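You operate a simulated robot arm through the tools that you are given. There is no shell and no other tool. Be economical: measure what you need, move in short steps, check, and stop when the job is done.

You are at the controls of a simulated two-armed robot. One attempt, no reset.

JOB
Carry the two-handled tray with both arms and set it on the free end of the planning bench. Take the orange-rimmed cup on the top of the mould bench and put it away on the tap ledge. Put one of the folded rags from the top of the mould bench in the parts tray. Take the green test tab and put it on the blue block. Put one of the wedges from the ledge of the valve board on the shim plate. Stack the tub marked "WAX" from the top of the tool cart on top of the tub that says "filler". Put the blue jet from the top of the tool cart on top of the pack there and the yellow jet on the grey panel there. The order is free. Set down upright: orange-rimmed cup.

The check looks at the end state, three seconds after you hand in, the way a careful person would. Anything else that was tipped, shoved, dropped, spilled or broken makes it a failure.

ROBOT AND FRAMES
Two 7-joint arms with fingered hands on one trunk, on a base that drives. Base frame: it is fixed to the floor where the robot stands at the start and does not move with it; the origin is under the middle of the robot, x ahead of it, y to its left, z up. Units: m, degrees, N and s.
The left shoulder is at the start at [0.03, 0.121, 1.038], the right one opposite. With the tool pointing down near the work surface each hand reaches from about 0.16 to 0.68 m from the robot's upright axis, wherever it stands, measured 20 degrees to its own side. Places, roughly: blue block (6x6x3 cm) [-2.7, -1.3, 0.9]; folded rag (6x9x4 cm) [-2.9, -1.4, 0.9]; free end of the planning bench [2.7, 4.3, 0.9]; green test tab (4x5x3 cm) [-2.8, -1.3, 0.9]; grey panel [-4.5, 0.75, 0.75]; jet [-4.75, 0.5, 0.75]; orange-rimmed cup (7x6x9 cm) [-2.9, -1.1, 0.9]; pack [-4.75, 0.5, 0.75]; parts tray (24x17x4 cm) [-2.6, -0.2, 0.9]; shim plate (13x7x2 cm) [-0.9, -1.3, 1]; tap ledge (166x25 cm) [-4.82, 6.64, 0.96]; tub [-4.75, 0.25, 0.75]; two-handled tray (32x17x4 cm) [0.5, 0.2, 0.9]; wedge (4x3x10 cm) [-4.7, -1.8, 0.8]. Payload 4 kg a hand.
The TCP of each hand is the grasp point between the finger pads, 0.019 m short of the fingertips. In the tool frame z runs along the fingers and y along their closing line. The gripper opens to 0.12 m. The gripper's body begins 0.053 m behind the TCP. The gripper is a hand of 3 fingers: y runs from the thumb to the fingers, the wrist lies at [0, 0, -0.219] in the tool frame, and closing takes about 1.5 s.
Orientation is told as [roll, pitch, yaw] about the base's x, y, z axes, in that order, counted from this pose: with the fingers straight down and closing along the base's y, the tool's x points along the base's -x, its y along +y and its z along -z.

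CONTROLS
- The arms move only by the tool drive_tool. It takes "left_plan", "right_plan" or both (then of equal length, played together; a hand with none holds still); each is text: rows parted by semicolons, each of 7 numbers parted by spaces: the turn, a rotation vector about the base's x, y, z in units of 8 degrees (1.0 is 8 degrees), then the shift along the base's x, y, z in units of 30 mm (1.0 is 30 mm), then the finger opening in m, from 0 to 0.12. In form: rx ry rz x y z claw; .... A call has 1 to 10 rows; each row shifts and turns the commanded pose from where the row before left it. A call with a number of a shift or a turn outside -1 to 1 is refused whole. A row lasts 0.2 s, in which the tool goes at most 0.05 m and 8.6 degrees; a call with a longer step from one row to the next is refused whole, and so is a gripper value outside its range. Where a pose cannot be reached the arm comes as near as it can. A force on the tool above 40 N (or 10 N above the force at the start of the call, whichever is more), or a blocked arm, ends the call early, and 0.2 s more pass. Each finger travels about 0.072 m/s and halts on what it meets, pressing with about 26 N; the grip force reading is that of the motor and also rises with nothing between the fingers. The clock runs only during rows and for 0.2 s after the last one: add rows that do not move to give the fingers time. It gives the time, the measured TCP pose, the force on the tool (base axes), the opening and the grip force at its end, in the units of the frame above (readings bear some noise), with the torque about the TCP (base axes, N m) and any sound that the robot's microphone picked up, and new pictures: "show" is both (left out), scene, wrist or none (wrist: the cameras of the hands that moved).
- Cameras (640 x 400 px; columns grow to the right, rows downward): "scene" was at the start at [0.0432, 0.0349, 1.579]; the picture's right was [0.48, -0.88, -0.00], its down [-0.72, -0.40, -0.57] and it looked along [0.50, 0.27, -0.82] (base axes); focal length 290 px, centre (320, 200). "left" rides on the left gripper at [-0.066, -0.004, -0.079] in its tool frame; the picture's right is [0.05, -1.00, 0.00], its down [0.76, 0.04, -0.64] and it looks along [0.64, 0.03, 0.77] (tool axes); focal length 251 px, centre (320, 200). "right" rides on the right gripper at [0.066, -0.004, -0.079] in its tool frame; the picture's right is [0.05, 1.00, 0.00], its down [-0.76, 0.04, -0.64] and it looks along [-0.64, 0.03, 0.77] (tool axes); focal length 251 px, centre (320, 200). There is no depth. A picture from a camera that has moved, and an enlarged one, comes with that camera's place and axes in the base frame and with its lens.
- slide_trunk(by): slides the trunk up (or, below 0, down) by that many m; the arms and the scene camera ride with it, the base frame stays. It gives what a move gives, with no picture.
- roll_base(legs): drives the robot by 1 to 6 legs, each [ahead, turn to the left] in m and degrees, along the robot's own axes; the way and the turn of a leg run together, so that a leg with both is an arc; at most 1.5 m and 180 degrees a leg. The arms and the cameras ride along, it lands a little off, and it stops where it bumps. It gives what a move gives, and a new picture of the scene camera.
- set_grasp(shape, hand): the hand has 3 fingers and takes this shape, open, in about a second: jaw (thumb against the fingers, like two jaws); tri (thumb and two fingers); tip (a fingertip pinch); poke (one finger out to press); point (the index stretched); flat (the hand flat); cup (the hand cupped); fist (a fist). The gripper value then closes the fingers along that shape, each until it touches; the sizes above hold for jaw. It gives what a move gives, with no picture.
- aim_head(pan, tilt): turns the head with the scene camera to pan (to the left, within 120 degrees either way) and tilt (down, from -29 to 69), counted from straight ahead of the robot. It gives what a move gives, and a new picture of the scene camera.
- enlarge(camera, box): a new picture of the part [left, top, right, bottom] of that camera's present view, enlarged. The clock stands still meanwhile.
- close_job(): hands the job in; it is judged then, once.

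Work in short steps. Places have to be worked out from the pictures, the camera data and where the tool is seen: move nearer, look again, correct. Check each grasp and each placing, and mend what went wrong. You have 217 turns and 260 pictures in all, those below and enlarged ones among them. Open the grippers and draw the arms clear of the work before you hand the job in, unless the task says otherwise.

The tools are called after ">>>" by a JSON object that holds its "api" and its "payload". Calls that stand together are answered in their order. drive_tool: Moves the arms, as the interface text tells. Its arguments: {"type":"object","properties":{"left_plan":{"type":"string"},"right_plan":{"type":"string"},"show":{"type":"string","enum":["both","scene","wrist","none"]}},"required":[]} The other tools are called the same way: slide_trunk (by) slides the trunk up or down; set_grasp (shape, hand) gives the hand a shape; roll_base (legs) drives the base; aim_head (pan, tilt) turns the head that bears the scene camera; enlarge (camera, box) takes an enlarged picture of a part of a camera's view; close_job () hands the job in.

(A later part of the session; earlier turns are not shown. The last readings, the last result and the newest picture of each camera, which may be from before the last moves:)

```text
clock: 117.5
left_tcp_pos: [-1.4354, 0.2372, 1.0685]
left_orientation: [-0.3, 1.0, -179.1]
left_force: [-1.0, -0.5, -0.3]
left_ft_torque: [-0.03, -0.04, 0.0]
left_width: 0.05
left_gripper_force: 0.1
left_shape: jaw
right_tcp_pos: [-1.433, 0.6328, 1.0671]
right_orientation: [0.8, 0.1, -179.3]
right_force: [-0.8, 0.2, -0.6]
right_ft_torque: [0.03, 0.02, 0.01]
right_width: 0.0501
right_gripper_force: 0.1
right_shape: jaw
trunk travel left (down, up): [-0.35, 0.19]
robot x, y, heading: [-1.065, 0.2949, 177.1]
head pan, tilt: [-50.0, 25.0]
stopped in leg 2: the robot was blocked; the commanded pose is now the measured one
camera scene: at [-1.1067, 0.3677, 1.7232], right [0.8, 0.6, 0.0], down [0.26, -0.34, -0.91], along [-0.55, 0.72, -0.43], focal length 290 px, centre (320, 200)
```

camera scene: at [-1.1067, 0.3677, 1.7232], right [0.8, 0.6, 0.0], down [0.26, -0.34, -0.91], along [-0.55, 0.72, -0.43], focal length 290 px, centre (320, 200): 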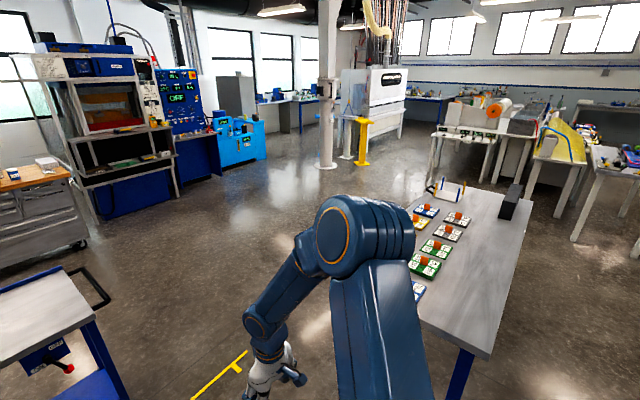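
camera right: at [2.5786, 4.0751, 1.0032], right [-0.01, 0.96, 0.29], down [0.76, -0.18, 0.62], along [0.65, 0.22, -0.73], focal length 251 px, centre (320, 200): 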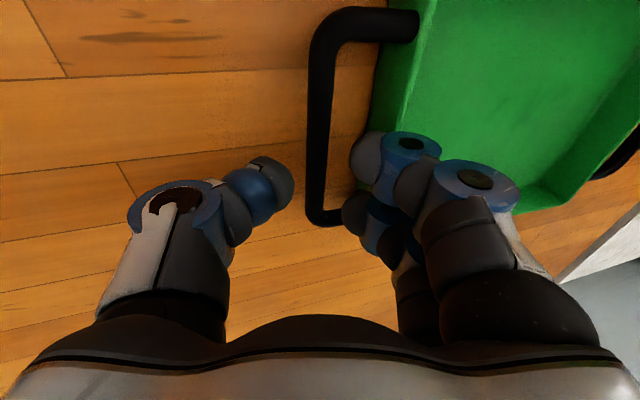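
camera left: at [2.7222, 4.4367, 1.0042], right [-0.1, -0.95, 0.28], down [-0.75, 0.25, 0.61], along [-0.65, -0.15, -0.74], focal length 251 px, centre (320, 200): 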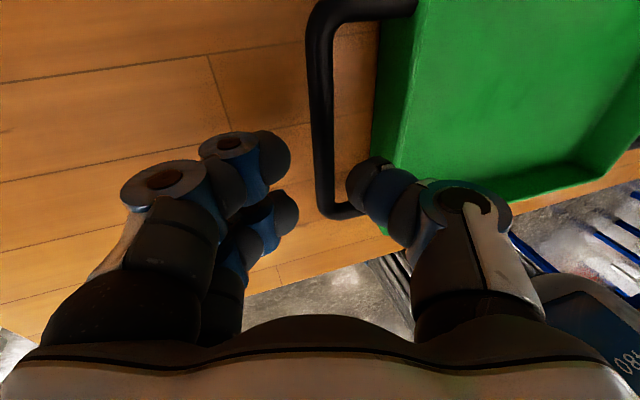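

Now heading west at (−1.07, 0.29). I'll angle north-west past the trolley.

>>> {"api": "roll_base", "payload": {"legs": [[0.15, -22], [0.95, 0], [0.5, 15], [0.8, 10]]}}

>>> {"api": "aim_head", "payload": {"pan": 20, "tilt": 30}}

```text
clock: 130.0
left_tcp_pos: [-3.7039, 0.8559, 1.0686]
left_orientation: [-0.3, 0.6, -175.4]
left_force: [-0.6, -0.6, 0.1]
left_ft_torque: [0.03, 0.01, 0.0]
left_width: 0.0501
left_gripper_force: 0.0
left_shape: jaw
right_tcp_pos: [-3.7289, 1.2488, 1.0697]
right_orientation: [0.8, -0.2, -175.6]
right_force: [-0.8, -0.1, 0.0]
right_ft_torque: [0.02, 0.0, -0.03]
right_width: 0.05
right_gripper_force: 0.2
right_shape: jaw
trunk travel left (down, up): [-0.35, 0.19]
robot x, y, heading: [-3.3426, 0.9381, -179.2]
head pan, tilt: [-50.0, 25.0]
camera scene: at [-3.3833, 1.0086, 1.7235], right [0.76, 0.65, 0.0], down [0.28, -0.32, -0.91], along [-0.59, 0.68, -0.42], focal length 290 px, centre (320, 200)
```

scene: 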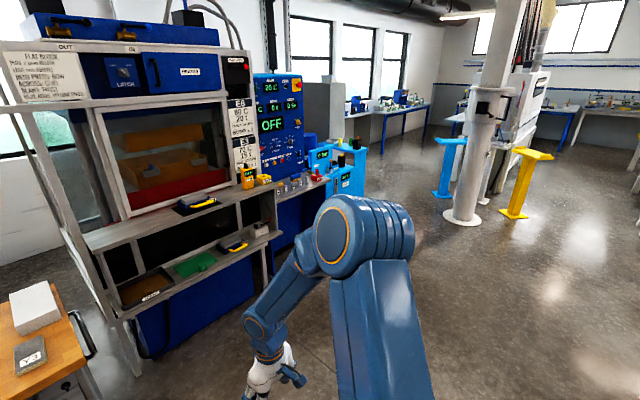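

```text
clock: 131.4
left_tcp_pos: [-3.7047, 0.8539, 1.0683]
left_orientation: [-0.3, 0.7, -175.4]
left_force: [-0.3, -0.9, 0.3]
left_ft_torque: [0.03, -0.03, 0.01]
left_width: 0.05
left_gripper_force: 0.1
left_shape: jaw
right_tcp_pos: [-3.7288, 1.2497, 1.0685]
right_orientation: [0.8, 0.0, -175.6]
right_force: [0.7, 0.1, -0.3]
right_ft_torque: [0.03, 0.0, -0.02]
right_width: 0.0498
right_gripper_force: 0.1
right_shape: jaw
trunk travel left (down, up): [-0.35, 0.19]
robot x, y, heading: [-3.343, 0.9436, -179.2]
head pan, tilt: [20.0, 30.0]
camera scene: at [-3.4072, 0.9068, 1.7155], right [-0.36, 0.93, 0.0], down [0.47, 0.18, -0.87], along [-0.81, -0.31, -0.5], focal length 290 px, centre (320, 200)
```

scene: 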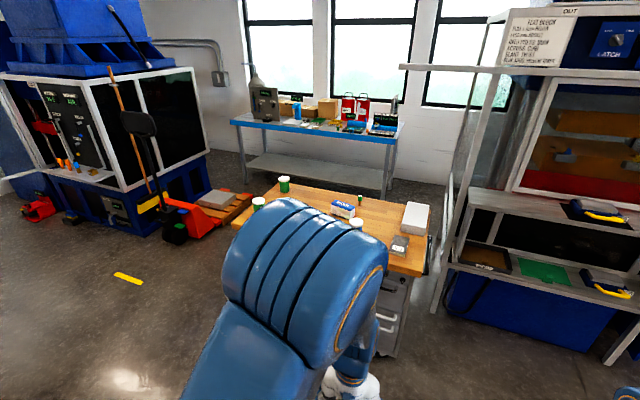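

The tool cart is right ahead. I'll zoom on its top.

>>> {"api": "enlarge", "payload": {"camera": "scene", "box": [225, 160, 445, 300]}}

```text
2.86 times, centred on (335, 230) of scene
camera zoom: at [-3.4072, 0.9068, 1.7155], right [-0.36, 0.93, 0.0], down [0.47, 0.18, -0.87], along [-0.81, -0.31, -0.5], focal length 829 px, centre (277, 114)
```

zoom: 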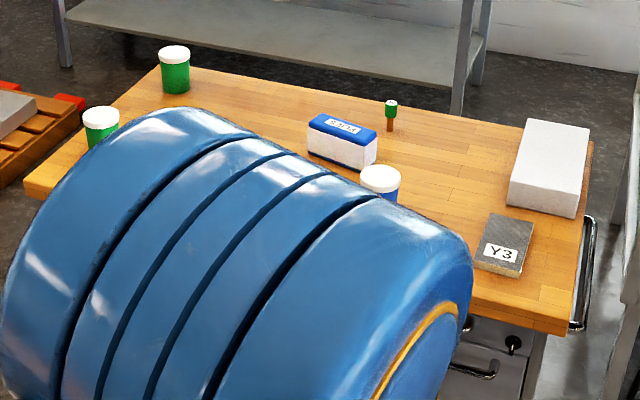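

Cart top spans x≈−5.09…−4.5 and y≈−0.06…0.99. I'll dock facing it at about (−4.19, 0.49).

>>> {"api": "roll_base", "payload": {"legs": [[0.3, 35], [0.5, 0], [0.12, -34]]}}

>>> {"api": "aim_head", "payload": {"pan": 0, "tilt": 55}}

```text
clock: 137.7
left_tcp_pos: [-4.5004, 0.4173, 1.0686]
left_orientation: [-0.3, 0.7, -173.8]
left_force: [-0.2, 0.0, -0.3]
left_ft_torque: [0.02, -0.04, 0.01]
left_width: 0.05
left_gripper_force: 0.0
left_shape: jaw
right_tcp_pos: [-4.5354, 0.8113, 1.0689]
right_orientation: [0.7, 0.0, -174.1]
right_force: [0.7, 0.1, 0.0]
right_ft_torque: [0.0, -0.01, -0.02]
right_width: 0.0501
right_gripper_force: 0.1
right_shape: jaw
trunk travel left (down, up): [-0.35, 0.19]
robot x, y, heading: [-4.1374, 0.488, -177.7]
head pan, tilt: [20.0, 30.0]
camera scene: at [-4.2045, 0.4529, 1.7154], right [-0.38, 0.92, 0.0], down [0.46, 0.19, -0.87], along [-0.8, -0.33, -0.5], focal length 290 px, centre (320, 200)
```

scene: 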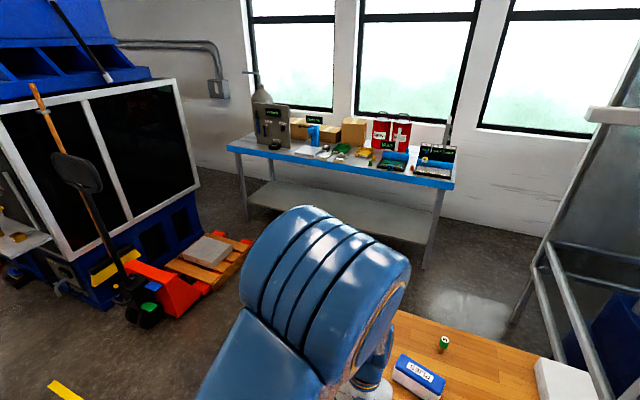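

```text
clock: 138.5
left_tcp_pos: [-4.5005, 0.417, 1.0682]
left_orientation: [-0.3, 0.8, -173.7]
left_force: [0.0, 0.2, 0.8]
left_ft_torque: [0.03, -0.04, -0.02]
left_width: 0.05
left_gripper_force: 0.1
left_shape: jaw
right_tcp_pos: [-4.5345, 0.809, 1.0693]
right_orientation: [0.9, -0.1, -174.1]
right_force: [0.2, -0.4, -0.5]
right_ft_torque: [0.02, 0.0, -0.01]
right_width: 0.05
right_gripper_force: 0.0
right_shape: jaw
trunk travel left (down, up): [-0.35, 0.19]
robot x, y, heading: [-4.1385, 0.4877, -177.6]
head pan, tilt: [0.0, 55.0]
camera scene: at [-4.1922, 0.4842, 1.6795], right [-0.04, 1.0, 0.0], down [0.82, 0.04, -0.57], along [-0.57, -0.02, -0.82], focal length 290 px, centre (320, 200)
```

scene: 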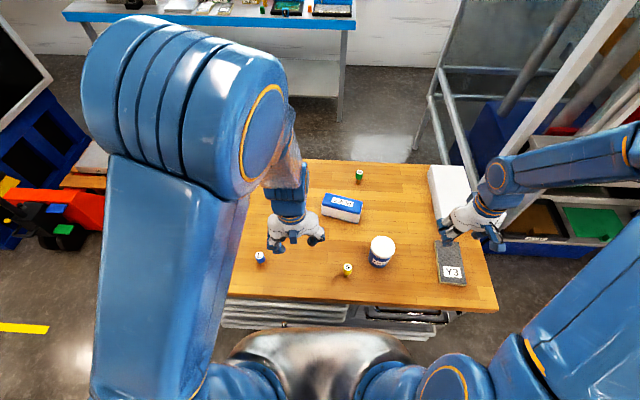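

I see the blue, yellow and green jets, the pack, grey panel "Y3" and one tub. I'll zoom to read labels.

>>> {"api": "enlarge", "payload": {"camera": "scene", "box": [225, 150, 505, 320]}}

>>> {"api": "enlarge", "payload": {"camera": "left", "box": [0, 0, 640, 400]}}

```text
2.29 times, centred on (365, 235) of scene
camera zoom: at [-4.1922, 0.4842, 1.6795], right [-0.04, 1.0, 0.0], down [0.82, 0.04, -0.57], along [-0.57, -0.02, -0.82], focal length 663 px, centre (217, 120)
```

zoom: 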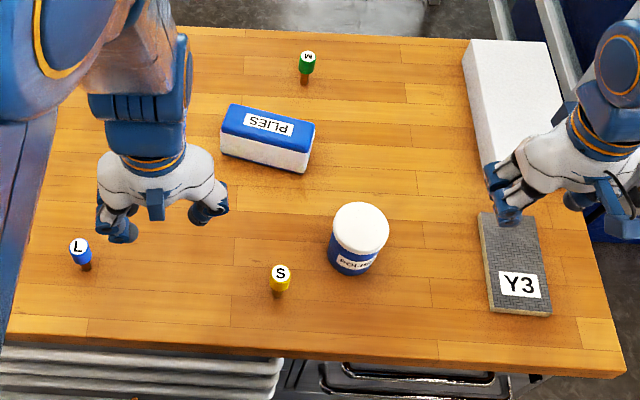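

```text
1.00 times, centred on (320, 200) of left (not enlarged: the box is as wide or as high as the picture)
camera zoom: at [-4.5677, 0.4117, 1.1467], right [-0.05, 1.0, 0.01], down [0.76, 0.04, 0.65], along [0.65, 0.04, -0.76], focal length 251 px, centre (320, 200)
```

zoom: 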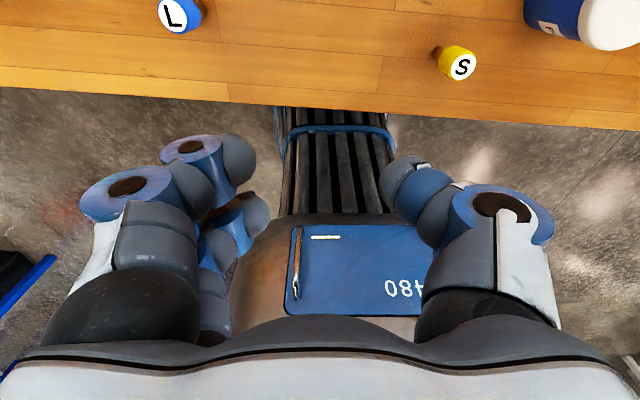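

The visible tub isn't WAX/filler; the two tubs at the cart's south end (around (−4.98, 0.04) and (−4.69, 0.01)) are hidden by the left arm. I'll move the left arm aside and use the right wrist camera to look.

>>> {"api": "drive_tool", "payload": {"left_plan": "0 0 0 .2 -1 .2 .08; 0 0 0 .2 -1 .2 .08; 0 0 0 .2 -1 .2 .08; 0 0 0 .2 -1 .2 .08; 0 0 0 .2 -1 .2 .08; 0 0 0 .2 -1 .2 .08; 0 0 0 .2 -1 .2 .08; 0 0 0 .2 -1 .2 .08; 0 0 0 .2 -1 .2 .08", "right_plan": "0 0 0 0 -1 .2 .08; 0 0 0 0 -1 .2 .08; 0 0 0 0 -1 .2 .08; 0 0 0 0 -1 .2 .08; 0 0 0 0 -1 .2 .08; 0 0 0 0 -1 .2 .08; 0 0 0 0 -1 .2 .08; 0 0 0 0 -1 .2 .08; 0 0 0 0 -1 .2 .08", "show": "both"}}

```text
clock: 140.5
left_tcp_pos: [-4.4438, 0.1438, 1.1233]
left_orientation: [-0.4, 0.7, -173.9]
left_force: [-0.1, -0.2, -0.2]
left_ft_torque: [0.02, 0.03, 0.02]
left_width: 0.0795
left_gripper_force: 0.0
left_shape: jaw
right_tcp_pos: [-4.5329, 0.5375, 1.1238]
right_orientation: [0.7, -0.1, -174.1]
right_force: [-0.4, -0.6, -1.5]
right_ft_torque: [-0.02, -0.03, 0.0]
right_width: 0.0796
right_gripper_force: 0.0
right_shape: jaw
trunk travel left (down, up): [-0.35, 0.19]
robot x, y, heading: [-4.1345, 0.489, -177.6]
head pan, tilt: [0.0, 55.0]
camera scene: at [-4.1909, 0.4833, 1.6794], right [-0.04, 1.0, 0.0], down [0.82, 0.04, -0.57], along [-0.57, -0.02, -0.82], focal length 290 px, centre (320, 200)
camera right: at [-4.4675, 0.5507, 1.2032], right [0.16, -0.99, 0.01], down [-0.76, -0.11, 0.65], along [-0.64, -0.11, -0.76], focal length 251 px, centre (320, 200)
camera left: at [-4.5118, 0.1397, 1.2011], right [-0.05, 1.0, 0.01], down [0.76, 0.04, 0.65], along [0.65, 0.04, -0.76], focal length 251 px, centre (320, 200)
```

scene: 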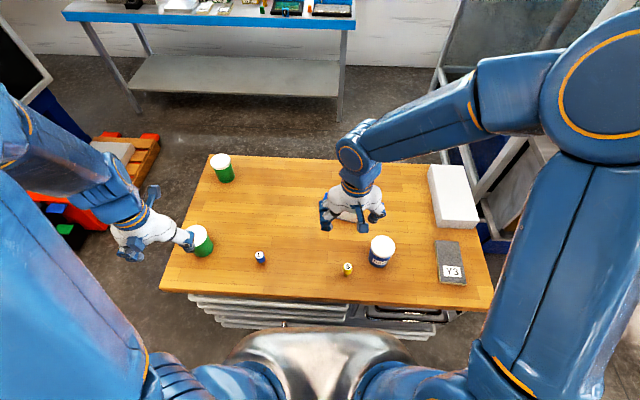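
right: 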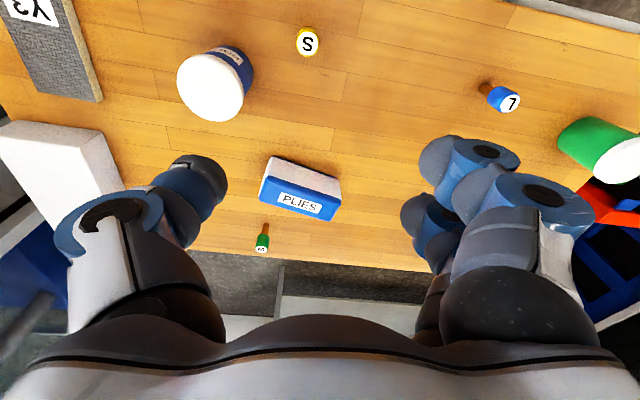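
left: 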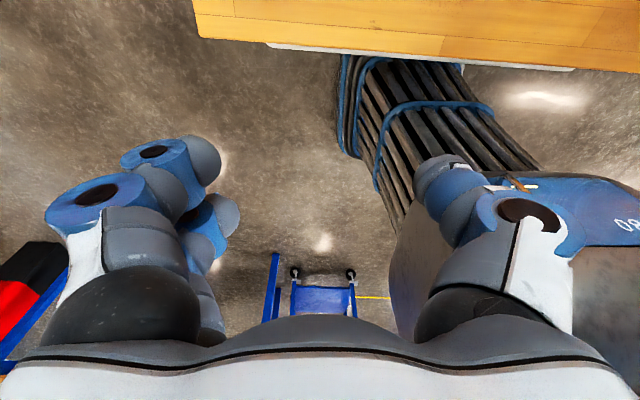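

Both green tubs are now visible in the scene view; I'll zoom in on them.

>>> {"api": "enlarge", "payload": {"camera": "scene", "box": [180, 145, 280, 275]}}

>>> {"api": "enlarge", "payload": {"camera": "scene", "box": [320, 150, 480, 290]}}

```text
3.08 times, centred on (230, 210) of scene
camera zoom: at [-4.1909, 0.4833, 1.6794], right [-0.04, 1.0, 0.0], down [0.82, 0.04, -0.57], along [-0.57, -0.02, -0.82], focal length 893 px, centre (597, 169)
```

zoom: 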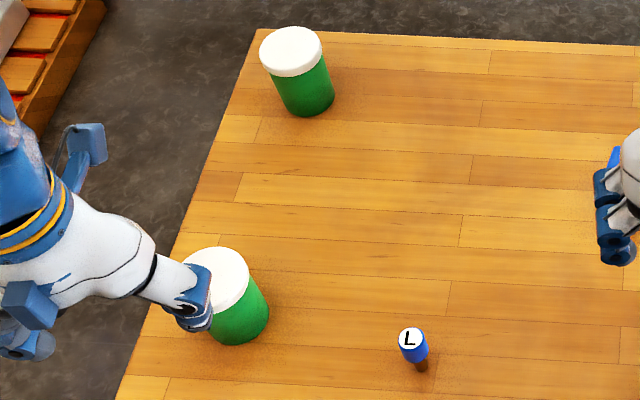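

```text
2.86 times, centred on (400, 220) of scene
camera zoom: at [-4.1909, 0.4833, 1.6794], right [-0.04, 1.0, 0.0], down [0.82, 0.04, -0.57], along [-0.57, -0.02, -0.82], focal length 829 px, centre (91, 143)
```

zoom: 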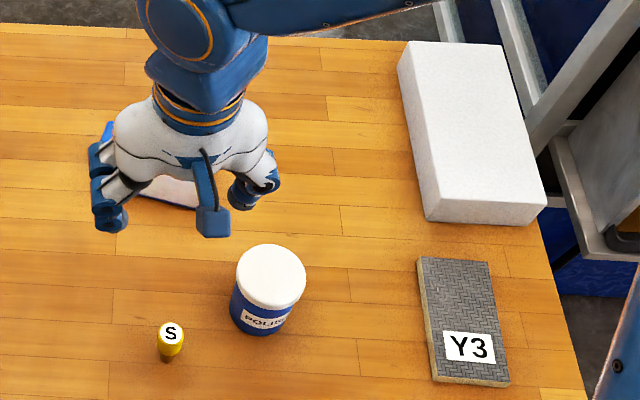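

No WAX/filler label faces this side of the green tubs; I'll check them later from the south. First the jets: I'll lower the trunk and move slightly closer.

>>> {"api": "slide_trunk", "payload": {"by": -0.14}}

>>> {"api": "roll_base", "payload": {"legs": [[0.06, 0]]}}

```text
clock: 142.2
left_tcp_pos: [-4.4455, 0.1465, 0.9834]
left_orientation: [-0.3, 0.6, -173.8]
left_force: [0.2, 0.1, 0.3]
left_ft_torque: [0.0, -0.01, -0.02]
left_width: 0.0793
left_gripper_force: 0.0
left_shape: jaw
right_tcp_pos: [-4.5333, 0.5412, 0.9841]
right_orientation: [0.9, -0.1, -174.1]
right_force: [-0.1, -0.7, -0.5]
right_ft_torque: [-0.01, -0.05, 0.02]
right_width: 0.0792
right_gripper_force: 0.0
right_shape: jaw
trunk travel left (down, up): [-0.21, 0.33]
robot x, y, heading: [-4.1398, 0.4879, -177.3]
head pan, tilt: [0.0, 55.0]
```

```text
clock: 143.3
left_tcp_pos: [-4.4949, 0.1469, 0.984]
left_orientation: [-0.3, 0.6, -174.5]
left_force: [0.2, 0.3, -0.6]
left_ft_torque: [0.01, 0.04, -0.04]
left_width: 0.0796
left_gripper_force: 0.0
left_shape: jaw
right_tcp_pos: [-4.579, 0.5413, 0.9837]
right_orientation: [0.8, -0.1, -174.9]
right_force: [0.5, -0.4, -0.2]
right_ft_torque: [0.01, 0.05, -0.02]
right_width: 0.0795
right_gripper_force: 0.1
right_shape: jaw
trunk travel left (down, up): [-0.21, 0.33]
robot x, y, heading: [-4.185, 0.4858, -178.6]
head pan, tilt: [0.0, 55.0]
stopped in leg 1: the robot was blocked; the commanded pose is now the measured one
camera scene: at [-4.2366, 0.4826, 1.5395], right [-0.03, 1.0, 0.0], down [0.82, 0.02, -0.57], along [-0.57, -0.02, -0.82], focal length 290 px, centre (320, 200)
```

scene: 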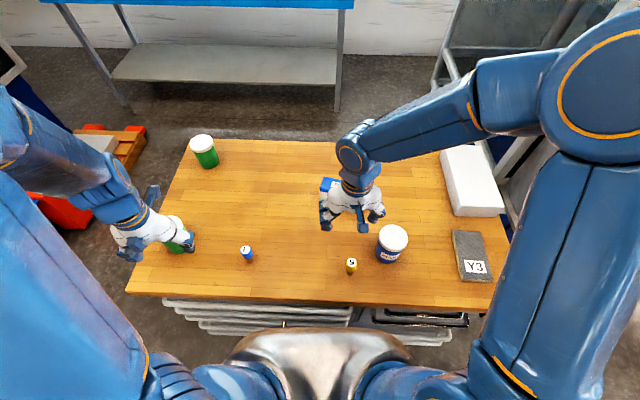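

I'm at the cart edge now. I'll bring the right hand above the yellow jet and look with its camera.

>>> {"api": "drive_tool", "payload": {"right_plan": "0 0 0 .45 .27 -.5 .06; 0 0 0 .45 .27 -.5 .06; 0 0 0 .4 .27 -.6 .06", "show": "wrist"}}

```text
clock: 144.1
left_tcp_pos: [-4.4969, 0.1473, 0.9822]
left_orientation: [-0.2, 0.7, -174.6]
left_force: [0.9, 0.3, 0.6]
left_ft_torque: [-0.04, 0.03, 0.0]
left_width: 0.0794
left_gripper_force: 0.0
left_shape: jaw
right_tcp_pos: [-4.5403, 0.5661, 0.9346]
right_orientation: [0.8, -0.1, -174.7]
right_force: [0.7, 0.4, 1.2]
right_ft_torque: [0.0, -0.01, -0.02]
right_width: 0.0604
right_gripper_force: 0.1
right_shape: jaw
trunk travel left (down, up): [-0.21, 0.33]
robot x, y, heading: [-4.1861, 0.4862, -178.6]
head pan, tilt: [0.0, 55.0]
camera right: at [-4.4758, 0.5774, 1.0137], right [0.14, -0.99, 0.01], down [-0.76, -0.1, 0.65], along [-0.64, -0.1, -0.76], focal length 251 px, centre (320, 200)
```

right: 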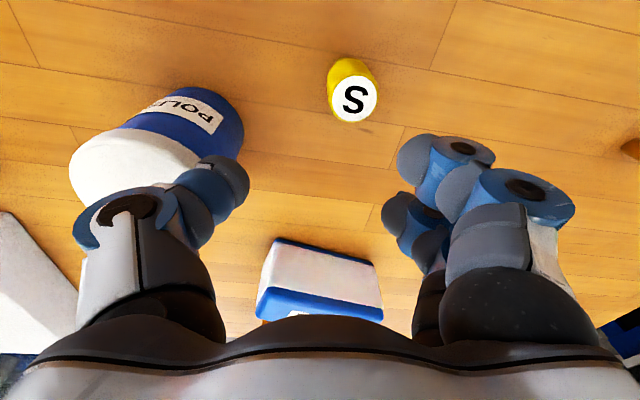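

The yellow jet stands at about (−4.535, 0.54) with its top near z≈0.81. I'll centre over it and descend part way.

>>> {"api": "drive_tool", "payload": {"right_plan": "0 0 0 .1 -.45 0 .07; 0 0 0 .07 -.42 -.6 .07; 0 0 0 0 0 -.7 .07; 0 0 0 0 0 -.7 .07", "show": "wrist"}}

```text
clock: 145.1
left_tcp_pos: [-4.4971, 0.1469, 0.9828]
left_orientation: [-0.2, 0.7, -174.6]
left_force: [-0.4, 0.3, -0.1]
left_ft_torque: [-0.05, 0.0, -0.01]
left_width: 0.0791
left_gripper_force: 0.0
left_shape: jaw
right_tcp_pos: [-4.5367, 0.5379, 0.8758]
right_orientation: [0.7, -0.1, -174.9]
right_force: [0.0, 0.8, 0.1]
right_ft_torque: [0.01, 0.01, 0.04]
right_width: 0.0695
right_gripper_force: 0.1
right_shape: jaw
trunk travel left (down, up): [-0.21, 0.33]
robot x, y, heading: [-4.1861, 0.4834, -178.7]
head pan, tilt: [0.0, 55.0]
camera right: at [-4.4702, 0.5502, 0.9547], right [0.14, -0.99, 0.01], down [-0.76, -0.1, 0.64], along [-0.64, -0.1, -0.76], focal length 251 px, centre (320, 200)
```

right: 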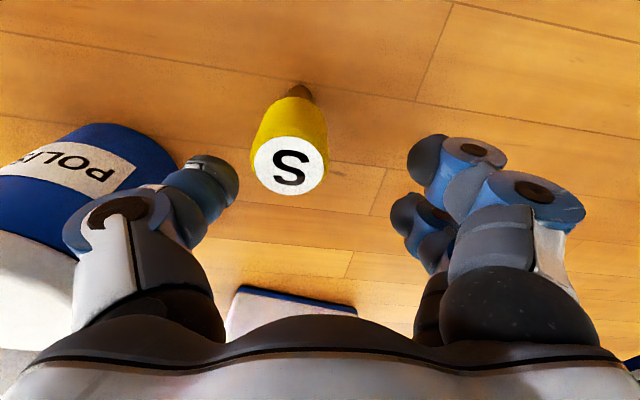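

The jet is taller than I thought (top z≈0.86), standing at (−4.532, 0.552). I'll centre and descend to grip its head.

>>> {"api": "drive_tool", "payload": {"right_plan": "0 0 0 .1 .45 0 .058; 0 0 0 0 0 -.5 .058; 0 0 0 0 0 -.5 .058; 0 0 0 0 0 -.5 .058", "show": "wrist"}}

```text
clock: 146.0
left_tcp_pos: [-4.4962, 0.1457, 0.9839]
left_orientation: [-0.2, 0.5, -174.6]
left_force: [0.2, -0.3, -0.4]
left_ft_torque: [0.03, 0.0, 0.0]
left_width: 0.0794
left_gripper_force: 0.2
left_shape: jaw
right_tcp_pos: [-4.5339, 0.5517, 0.84]
right_orientation: [0.7, -0.3, -174.9]
right_force: [3.6, 1.1, 30.0]
right_ft_torque: [1.02, -0.09, -0.15]
right_width: 0.0596
right_gripper_force: 0.1
right_shape: jaw
trunk travel left (down, up): [-0.21, 0.33]
robot x, y, heading: [-4.1872, 0.4841, -178.4]
head pan, tilt: [0.0, 55.0]
stopped in row 4 (right hand): the force on the tool passed its limit at 65 N (the readings are from after the stop); the commanded pose is now the measured one
camera right: at [-4.4679, 0.5635, 0.9192], right [0.14, -0.99, 0.01], down [-0.75, -0.1, 0.65], along [-0.64, -0.1, -0.76], focal length 251 px, centre (320, 200)
```

right: 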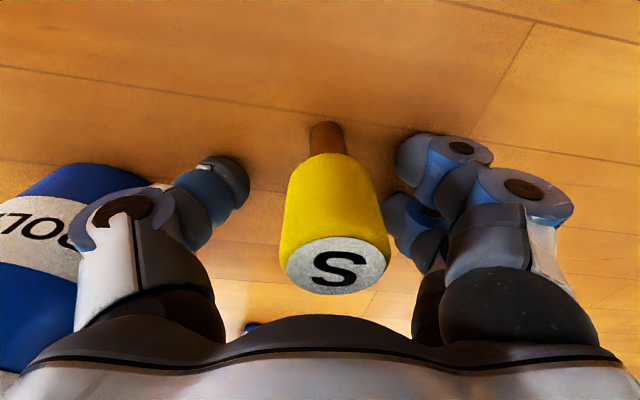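

The contact implies the cart top is near z≈0.82, so everything is a bit closer than estimated. I'll lift 6 mm, shift 2 cm toward me to centre on the jet, and close.

>>> {"api": "drive_tool", "payload": {"right_plan": "0 0 0 0 0 .25 .058; 0 0 0 .35 .05 0 .058; 0 0 0 .3 0 0 .058; 0 0 0 0 0 0 .03; 0 0 0 0 0 0 .02; 0 0 0 0 0 0 .01; 0 0 0 0 0 0 .01; 0 0 0 0 0 0 .01", "show": "wrist"}}

```text
clock: 147.8
left_tcp_pos: [-4.4962, 0.1481, 0.9826]
left_orientation: [-0.2, 0.7, -174.6]
left_force: [-0.3, 0.1, 0.0]
left_ft_torque: [-0.05, 0.02, -0.03]
left_width: 0.0794
left_gripper_force: 0.1
left_shape: jaw
right_tcp_pos: [-4.5153, 0.5542, 0.8466]
right_orientation: [0.8, -0.2, -174.8]
right_force: [-0.5, 0.1, 0.7]
right_ft_torque: [-0.03, -0.02, 0.0]
right_width: 0.0099
right_gripper_force: 0.0
right_shape: jaw
trunk travel left (down, up): [-0.21, 0.33]
robot x, y, heading: [-4.1841, 0.4857, -178.5]
head pan, tilt: [0.0, 55.0]
camera right: at [-4.4492, 0.5655, 0.9258], right [0.14, -0.99, 0.01], down [-0.76, -0.1, 0.65], along [-0.64, -0.1, -0.76], focal length 251 px, centre (320, 200)
```

right: 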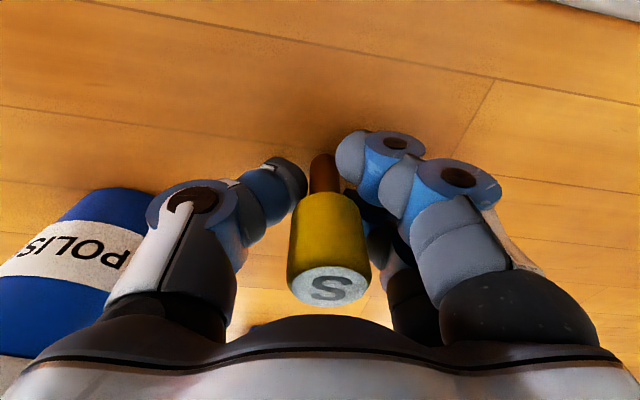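

The fingers surround the jet's stem under its head. I'll close fully and lift a little.

>>> {"api": "drive_tool", "payload": {"right_plan": "0 0 0 0 0 0 .005; 0 0 0 0 0 0 0; 0 0 0 0 0 0 0; 0 0 0 0 0 .3 0; 0 0 0 0 0 .6 0; 0 0 0 0 0 .9 0; 0 0 0 0 0 .9 0", "show": "wrist"}}

```text
clock: 149.4
left_tcp_pos: [-4.4967, 0.1459, 0.9821]
left_orientation: [-0.2, 0.6, -174.7]
left_force: [0.7, -1.0, 0.2]
left_ft_torque: [-0.03, -0.02, -0.01]
left_width: 0.0794
left_gripper_force: 0.1
left_shape: jaw
right_tcp_pos: [-4.5141, 0.5559, 0.9279]
right_orientation: [0.7, -0.2, -174.8]
right_force: [-0.7, 0.4, -0.2]
right_ft_torque: [-0.02, 0.0, 0.02]
right_width: 0.0001
right_gripper_force: 26.2
right_shape: jaw
trunk travel left (down, up): [-0.21, 0.33]
robot x, y, heading: [-4.1855, 0.4845, -178.3]
head pan, tilt: [0.0, 55.0]
camera right: at [-4.4482, 0.5673, 1.0066], right [0.14, -0.99, 0.01], down [-0.76, -0.1, 0.65], along [-0.64, -0.1, -0.76], focal length 251 px, centre (320, 200)
```

right: 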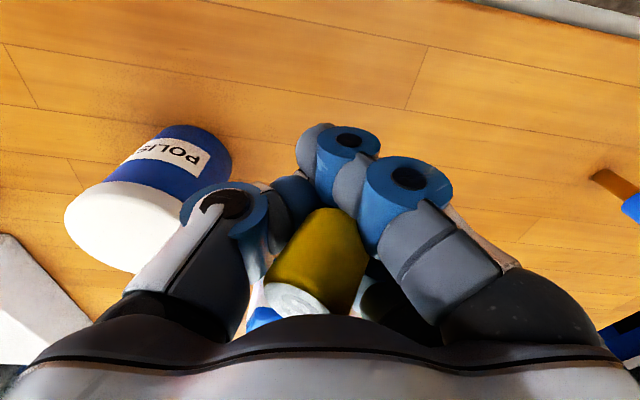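

The jet came up with the hand, its stem caged between thumb and fingers. I'll zoom in to see how it is held.

>>> {"api": "enlarge", "payload": {"camera": "scene", "box": [300, 160, 500, 300]}}

>>> {"api": "enlarge", "payload": {"camera": "right", "box": [220, 110, 460, 330]}}

```text
2.86 times, centred on (400, 230) of scene
camera zoom: at [-4.2382, 0.483, 1.5395], right [-0.03, 1.0, 0.0], down [0.82, 0.02, -0.57], along [-0.57, -0.02, -0.82], focal length 829 px, centre (91, 114)
```

zoom: 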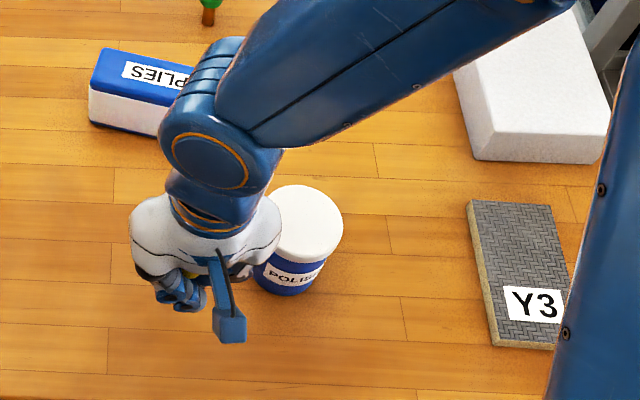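

```text
1.82 times, centred on (340, 220) of right
camera zoom: at [-4.4482, 0.5673, 1.0066], right [0.14, -0.99, 0.01], down [-0.76, -0.1, 0.65], along [-0.64, -0.1, -0.76], focal length 457 px, centre (284, 164)
```

zoom: 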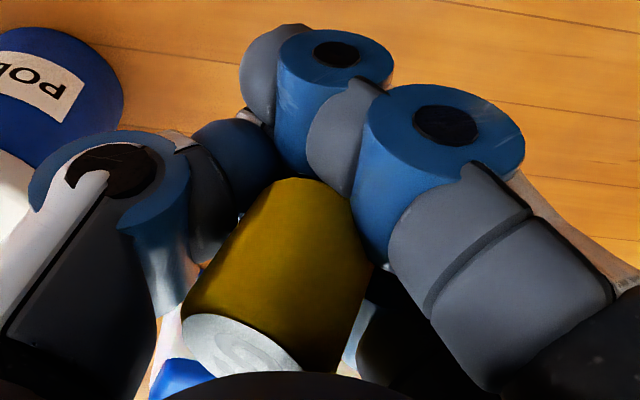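

The jet is tilted in the grasp. I'll carry it over the grey panel (centre about (−4.562, 0.863)) high above the tub, and straighten it there.

>>> {"api": "drive_tool", "payload": {"right_plan": "0 0 0 0 0 .9 0; 0 0 0 0 .3 .9 0; 0 0 0 -.1 1 .6 0; 0 0 0 -.2 1 0 0; 0 0 0 -.2 1 0 0; 0 0 0 -.2 1 0 0; 0 0 0 -.2 1 0 0; 0 0 0 -.2 1 0 0; 0 0 0 -.2 1 -.2 0; 0 0 0 -.2 1 -.3 0", "show": "none"}}

>>> {"api": "drive_tool", "payload": {"right_plan": "0 0 0 -.1 1 -.3 0; 0 0 0 -.1 1 -.3 0; 0 0 0 0 0 -.9 0; 0 0 0 0 0 -.9 0", "show": "both"}}

```text
clock: 151.6
left_tcp_pos: [-4.4965, 0.1475, 0.9831]
left_orientation: [-0.1, 0.8, -174.6]
left_force: [-0.6, 0.2, 0.2]
left_ft_torque: [0.0, 0.02, 0.03]
left_width: 0.0796
left_gripper_force: 0.1
left_shape: jaw
right_tcp_pos: [-4.562, 0.8038, 0.9837]
right_orientation: [0.8, -0.1, -174.8]
right_force: [-0.4, -0.5, -0.2]
right_ft_torque: [-0.03, 0.01, 0.0]
right_width: 0.0
right_gripper_force: 26.5
right_shape: jaw
trunk travel left (down, up): [-0.21, 0.33]
robot x, y, heading: [-4.1856, 0.4868, -178.2]
head pan, tilt: [0.0, 55.0]
```

```text
clock: 152.6
left_tcp_pos: [-4.4974, 0.1472, 0.9828]
left_orientation: [-0.2, 0.7, -174.6]
left_force: [-0.8, 1.3, 0.1]
left_ft_torque: [0.01, 0.01, 0.02]
left_width: 0.0794
left_gripper_force: 0.1
left_shape: jaw
right_tcp_pos: [-4.5662, 0.8624, 0.9123]
right_orientation: [0.8, -0.1, -174.9]
right_force: [-0.4, 0.6, -1.0]
right_ft_torque: [0.01, 0.03, 0.0]
right_width: 0.0002
right_gripper_force: 26.1
right_shape: jaw
trunk travel left (down, up): [-0.21, 0.33]
robot x, y, heading: [-4.1841, 0.4846, -178.4]
head pan, tilt: [0.0, 55.0]
camera scene: at [-4.2392, 0.4831, 1.5394], right [-0.03, 1.0, 0.0], down [0.82, 0.02, -0.57], along [-0.57, -0.02, -0.82], focal length 290 px, centre (320, 200)
camera right: at [-4.5006, 0.8744, 0.9904], right [0.14, -0.99, 0.01], down [-0.76, -0.1, 0.65], along [-0.64, -0.1, -0.76], focal length 251 px, centre (320, 200)
```

scene: 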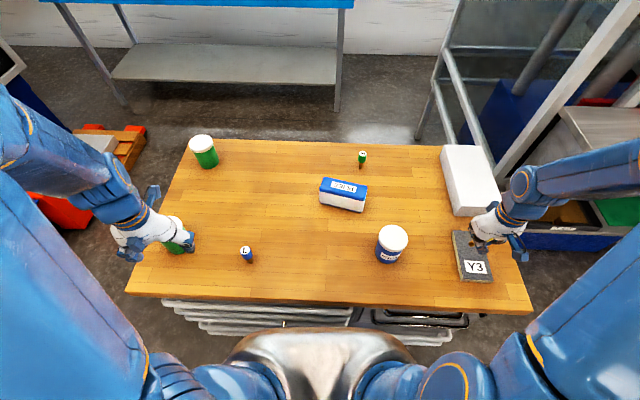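
right: 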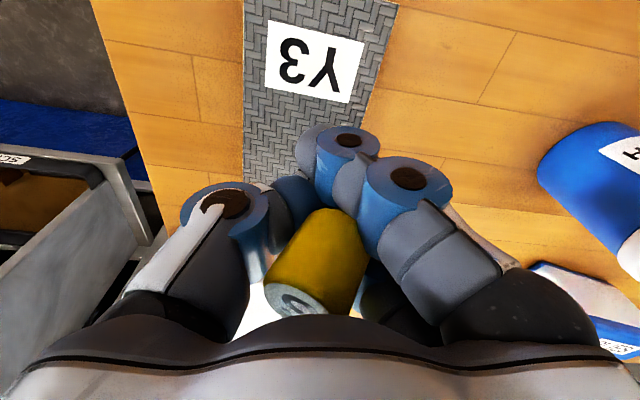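

Over the panel now. I'll lower until the jet's stem just meets it.

>>> {"api": "drive_tool", "payload": {"right_plan": "0 0 0 0 0 -.6 0; 0 0 0 0 0 -.5 0; 0 0 0 0 0 -.3 0; 0 0 0 0 0 -.1 0", "show": "wrist"}}

```text
clock: 153.6
left_tcp_pos: [-4.4963, 0.1466, 0.9817]
left_orientation: [-0.2, 0.7, -174.6]
left_force: [-0.3, -0.5, 0.4]
left_ft_torque: [0.02, -0.04, 0.03]
left_width: 0.0795
left_gripper_force: 0.0
left_shape: jaw
right_tcp_pos: [-4.5653, 0.8633, 0.8672]
right_orientation: [0.7, -0.1, -174.9]
right_force: [0.7, 0.3, -1.4]
right_ft_torque: [0.04, 0.0, -0.02]
right_width: 0.0
right_gripper_force: 25.5
right_shape: jaw
trunk travel left (down, up): [-0.21, 0.33]
robot x, y, heading: [-4.1856, 0.4881, -178.8]
head pan, tilt: [0.0, 55.0]
camera right: at [-4.5001, 0.874, 0.9458], right [0.14, -0.99, 0.01], down [-0.76, -0.1, 0.65], along [-0.64, -0.1, -0.76], focal length 251 px, centre (320, 200)
```

right: 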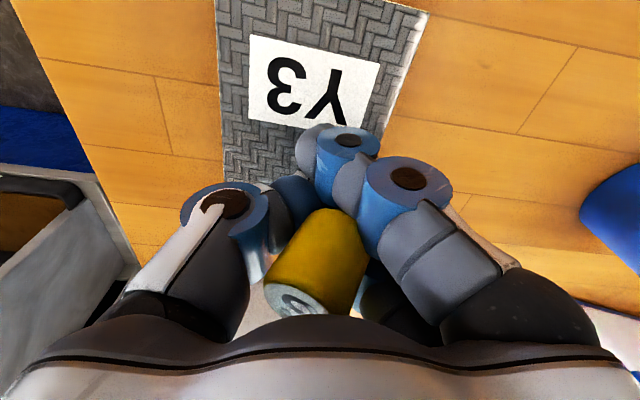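

>>> {"api": "drive_tool", "payload": {"right_plan": "0 0 0 0 0 -.15 0; 0 0 0 0 0 -.15 0; 0 0 0 0 0 -.1 0", "show": "none"}}

```text
clock: 154.4
left_tcp_pos: [-4.4977, 0.1466, 0.9837]
left_orientation: [-0.1, 0.7, -174.6]
left_force: [-0.4, 0.6, -0.2]
left_ft_torque: [0.0, -0.01, 0.0]
left_width: 0.0799
left_gripper_force: 0.1
left_shape: jaw
right_tcp_pos: [-4.5671, 0.8622, 0.8558]
right_orientation: [0.8, -0.2, -174.8]
right_force: [0.4, 0.6, -0.5]
right_ft_torque: [-0.01, -0.01, -0.03]
right_width: 0.0
right_gripper_force: 25.5
right_shape: jaw
trunk travel left (down, up): [-0.21, 0.33]
robot x, y, heading: [-4.1862, 0.4853, -178.3]
head pan, tilt: [0.0, 55.0]
```

No contact yet; a few more millimetres.

>>> {"api": "drive_tool", "payload": {"right_plan": "0 0 0 0 0 -.1 0; 0 0 0 0 0 -.1 0; 0 0 0 0 0 -.1 0; 0 0 0 0 0 -.1 0", "show": "wrist"}}

```text
clock: 155.2
left_tcp_pos: [-4.4957, 0.1444, 0.9837]
left_orientation: [-0.4, 0.6, -174.5]
left_force: [0.3, -0.7, -0.9]
left_ft_torque: [-0.04, 0.03, -0.02]
left_width: 0.0796
left_gripper_force: 0.0
left_shape: jaw
right_tcp_pos: [-4.5684, 0.8596, 0.8516]
right_orientation: [0.8, -0.8, -174.7]
right_force: [4.9, -3.7, 24.1]
right_ft_torque: [0.11, -0.08, -0.03]
right_width: 0.0004
right_gripper_force: 25.6
right_shape: jaw
trunk travel left (down, up): [-0.21, 0.33]
robot x, y, heading: [-4.1882, 0.489, -178.6]
head pan, tilt: [0.0, 55.0]
stopped in row 4 (right hand): the force on the tool passed its limit at 43 N (the readings are from after the stop); the commanded pose is now the measured one
camera right: at [-4.5017, 0.8718, 0.9294], right [0.15, -0.99, 0.01], down [-0.75, -0.1, 0.65], along [-0.65, -0.1, -0.76], focal length 251 px, centre (320, 200)
```

right: 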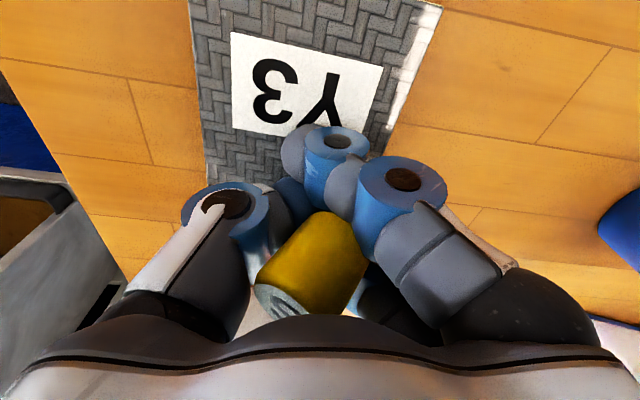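

The fingertips/stem meet the panel at z≈0.83. I'll ease up 2 mm and open slowly to see how the jet stands.

>>> {"api": "drive_tool", "payload": {"right_plan": "0 0 0 0 0 .1 0; 0 0 0 0 0 0 .008; 0 0 0 0 0 0 .014; 0 0 0 0 0 0 .02; 0 0 0 0 0 0 .026; 0 0 0 0 0 0 .032; 0 0 0 0 0 0 .036; 0 0 0 0 0 0 .036", "show": "wrist"}}

```text
clock: 157.0
left_tcp_pos: [-4.4963, 0.1457, 0.9825]
left_orientation: [-0.3, 0.6, -174.6]
left_force: [0.4, 0.4, 0.3]
left_ft_torque: [0.02, -0.01, 0.01]
left_width: 0.0795
left_gripper_force: 0.1
left_shape: jaw
right_tcp_pos: [-4.5686, 0.8598, 0.8521]
right_orientation: [0.6, -0.7, -174.7]
right_force: [-1.4, -0.9, 25.2]
right_ft_torque: [0.07, -0.02, 0.0]
right_width: 0.033
right_gripper_force: 0.1
right_shape: jaw
trunk travel left (down, up): [-0.21, 0.33]
robot x, y, heading: [-4.1873, 0.4876, -178.6]
head pan, tilt: [0.0, 55.0]
camera right: at [-4.5019, 0.8721, 0.9314], right [0.15, -0.99, 0.01], down [-0.75, -0.1, 0.65], along [-0.64, -0.1, -0.76], focal length 251 px, centre (320, 200)
```

right: 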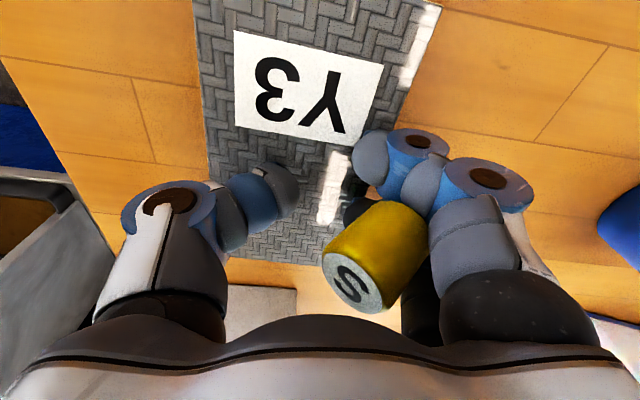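

The stem had slipped between the two fingers, since I gripped too low. I'll raise slowly with the fingers loosely caging the head so the pads come level with it, then look.

>>> {"api": "drive_tool", "payload": {"right_plan": "0 0 0 0 0 .1 .04; 0 0 0 0 0 .15 .042; 0 0 0 0 0 .15 .042; 0 0 0 0 0 .15 .042", "show": "wrist"}}

```text
clock: 158.0
left_tcp_pos: [-4.4962, 0.1466, 0.9829]
left_orientation: [-0.2, 0.7, -174.6]
left_force: [0.5, -0.3, -1.3]
left_ft_torque: [-0.01, -0.01, -0.02]
left_width: 0.0794
left_gripper_force: 0.1
left_shape: jaw
right_tcp_pos: [-4.5681, 0.8615, 0.8677]
right_orientation: [0.7, -0.6, -174.8]
right_force: [-0.3, 0.0, 0.2]
right_ft_torque: [0.05, -0.03, -0.01]
right_width: 0.0417
right_gripper_force: 0.0
right_shape: jaw
trunk travel left (down, up): [-0.21, 0.33]
robot x, y, heading: [-4.1848, 0.4853, -178.3]
head pan, tilt: [0.0, 55.0]
camera right: at [-4.5019, 0.8733, 0.9463], right [0.15, -0.99, 0.01], down [-0.75, -0.1, 0.65], along [-0.64, -0.1, -0.76], focal length 251 px, centre (320, 200)
```

right: 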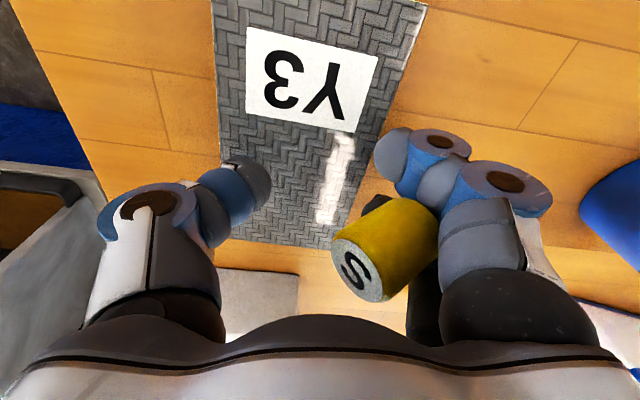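

The jet seems to be resting by itself while the hand rose. I'll zoom in to see its pose.

>>> {"api": "enlarge", "payload": {"camera": "right", "box": [260, 120, 500, 320]}}

>>> {"api": "enlarge", "payload": {"camera": "scene", "box": [420, 180, 560, 300]}}

```text
2.00 times, centred on (380, 220) of right
camera zoom: at [-4.5019, 0.8733, 0.9463], right [0.15, -0.99, 0.01], down [-0.75, -0.1, 0.65], along [-0.64, -0.1, -0.76], focal length 503 px, centre (200, 160)
```

zoom: 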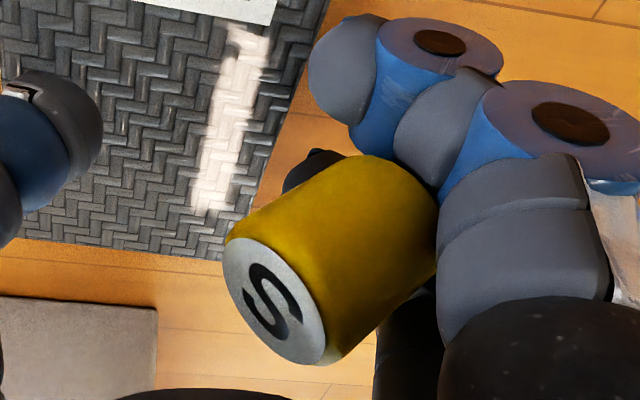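

```text
3.33 times, centred on (490, 240) of scene
camera zoom: at [-4.2388, 0.4829, 1.5394], right [-0.03, 1.0, 0.0], down [0.82, 0.02, -0.57], along [-0.57, -0.02, -0.82], focal length 967 px, centre (-247, 67)
```

zoom: 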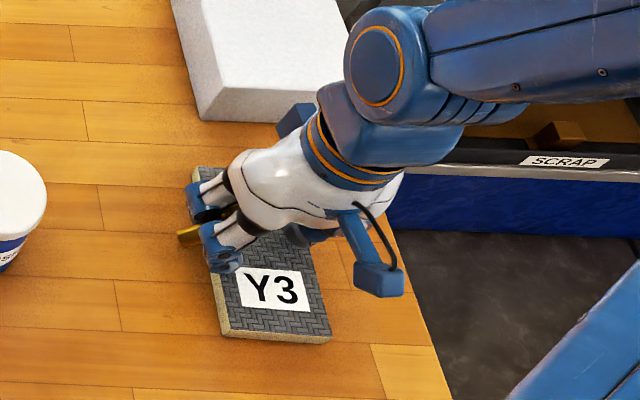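

The stem is wedged between the two fingers with the jet lying diagonally. I'll yaw the hand about 40° so the jet lies along the panel's long axis and centre it over the panel, then release it there.

>>> {"api": "drive_tool", "payload": {"right_plan": "0 0 0 0 0 .7 .05; 0 0 1 0 .26 .3 .05; 0 0 1 0 .26 0 .05; 0 0 1 0 .26 0 .05; 0 0 1 0 .26 0 .05; 0 0 1 0 .26 0 .05", "show": "both"}}

```text
clock: 159.4
left_tcp_pos: [-4.4966, 0.1468, 0.9834]
left_orientation: [-0.2, 0.7, -174.6]
left_force: [-0.1, 0.5, 0.6]
left_ft_torque: [0.0, 0.01, 0.04]
left_width: 0.0795
left_gripper_force: 0.0
left_shape: jaw
right_tcp_pos: [-4.5688, 0.9019, 0.8994]
right_orientation: [0.7, -0.5, -134.6]
right_force: [0.2, -0.4, 0.1]
right_ft_torque: [0.01, 0.01, 0.01]
right_width: 0.0496
right_gripper_force: 0.1
right_shape: jaw
trunk travel left (down, up): [-0.21, 0.33]
robot x, y, heading: [-4.1858, 0.481, -178.6]
head pan, tilt: [0.0, 55.0]
camera scene: at [-4.2388, 0.4831, 1.5394], right [-0.03, 1.0, 0.0], down [0.82, 0.02, -0.57], along [-0.57, -0.02, -0.82], focal length 290 px, centre (320, 200)
camera right: at [-4.5253, 0.9529, 0.9775], right [0.75, -0.66, 0.01], down [-0.51, -0.56, 0.65], along [-0.42, -0.49, -0.76], focal length 251 px, centre (320, 200)
```

scene: 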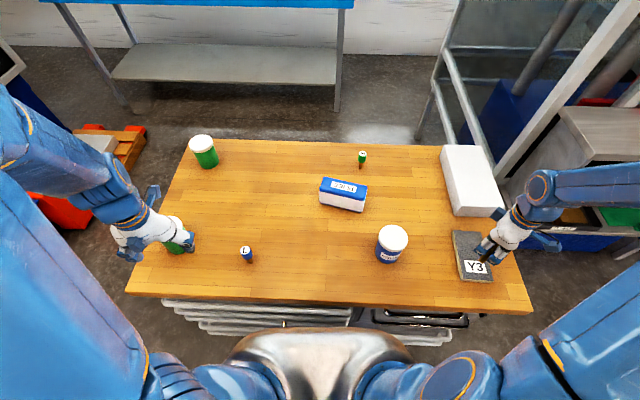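
right: 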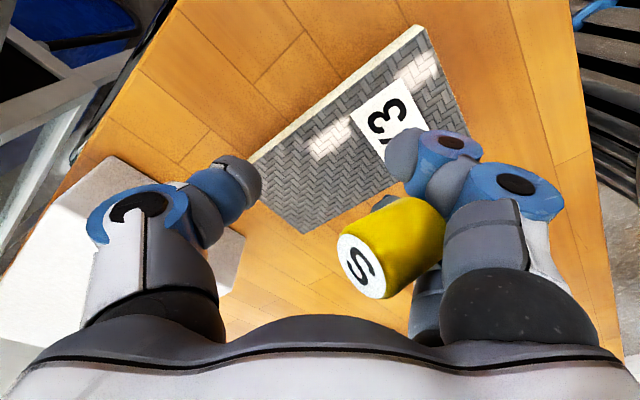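

The jet is over the panel centre. I'll open the hand fully first (the jet stays in the finger slot), so the later shape change won't drag it.

>>> {"api": "drive_tool", "payload": {"right_plan": "0 0 0 -.15 .15 0 .07; 0 0 0 -.15 .2 0 .09; 0 0 0 -.2 .25 0 .11; 0 0 0 -.2 .25 -.4 .12; 0 0 0 0 0 -.5 .12; 0 0 0 0 0 -.2 .12", "show": "wrist"}}

```text
clock: 160.8
left_tcp_pos: [-4.4967, 0.1459, 0.9835]
left_orientation: [-0.2, 0.7, -174.7]
left_force: [0.6, 0.2, -0.1]
left_ft_torque: [-0.02, 0.02, 0.01]
left_width: 0.0794
left_gripper_force: 0.1
left_shape: jaw
right_tcp_pos: [-4.5884, 0.9263, 0.8666]
right_orientation: [0.7, -0.5, -134.6]
right_force: [0.1, 0.1, -1.1]
right_ft_torque: [0.01, 0.02, 0.03]
right_width: 0.1199
right_gripper_force: 0.0
right_shape: jaw
trunk travel left (down, up): [-0.21, 0.33]
robot x, y, heading: [-4.1884, 0.4857, -178.4]
head pan, tilt: [0.0, 55.0]
camera right: at [-4.5448, 0.9784, 0.9444], right [0.75, -0.66, 0.01], down [-0.51, -0.56, 0.65], along [-0.42, -0.49, -0.76], focal length 251 px, centre (320, 200)
```

right: 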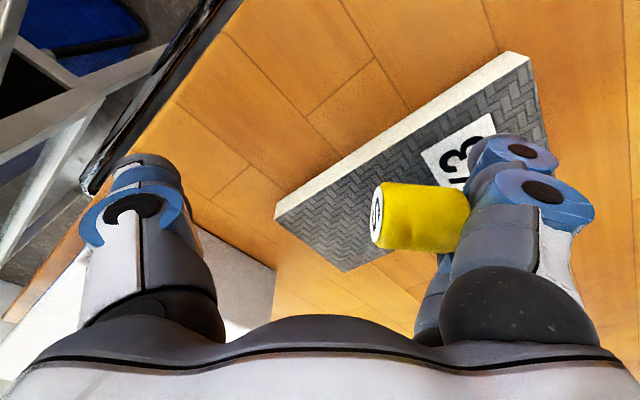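

The jet now lies just above the panel centre. I'll touch it down and try rising out of the slot.

>>> {"api": "drive_tool", "payload": {"right_plan": "0 0 0 0 0 -.15 .12; 0 0 0 0 0 -.1 .12; 0 0 0 0 0 .3 .12; 0 0 0 0 0 .5 .12", "show": "wrist"}}

```text
clock: 161.8
left_tcp_pos: [-4.4966, 0.1464, 0.9825]
left_orientation: [-0.3, 0.7, -174.5]
left_force: [-0.1, -0.2, 0.0]
left_ft_torque: [0.02, 0.01, 0.0]
left_width: 0.0793
left_gripper_force: 0.0
left_shape: jaw
right_tcp_pos: [-4.5884, 0.9251, 0.8841]
right_orientation: [0.7, -0.5, -134.7]
right_force: [0.2, 0.0, -0.7]
right_ft_torque: [-0.01, -0.01, -0.01]
right_width: 0.1199
right_gripper_force: 0.1
right_shape: jaw
trunk travel left (down, up): [-0.21, 0.33]
robot x, y, heading: [-4.1845, 0.4817, -178.4]
head pan, tilt: [0.0, 55.0]
camera right: at [-4.5449, 0.9779, 0.9613], right [0.75, -0.66, 0.01], down [-0.51, -0.56, 0.65], along [-0.42, -0.49, -0.76], focal length 251 px, centre (320, 200)
```

right: 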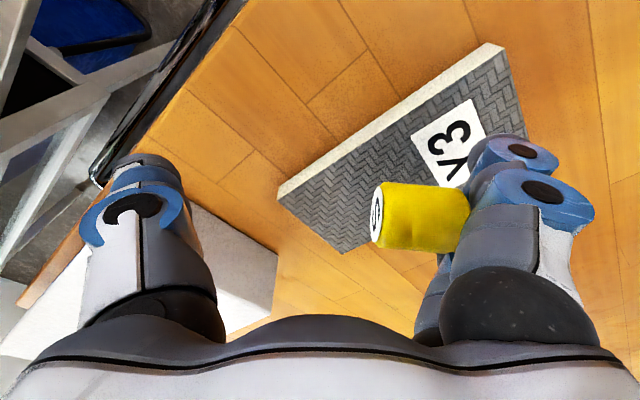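

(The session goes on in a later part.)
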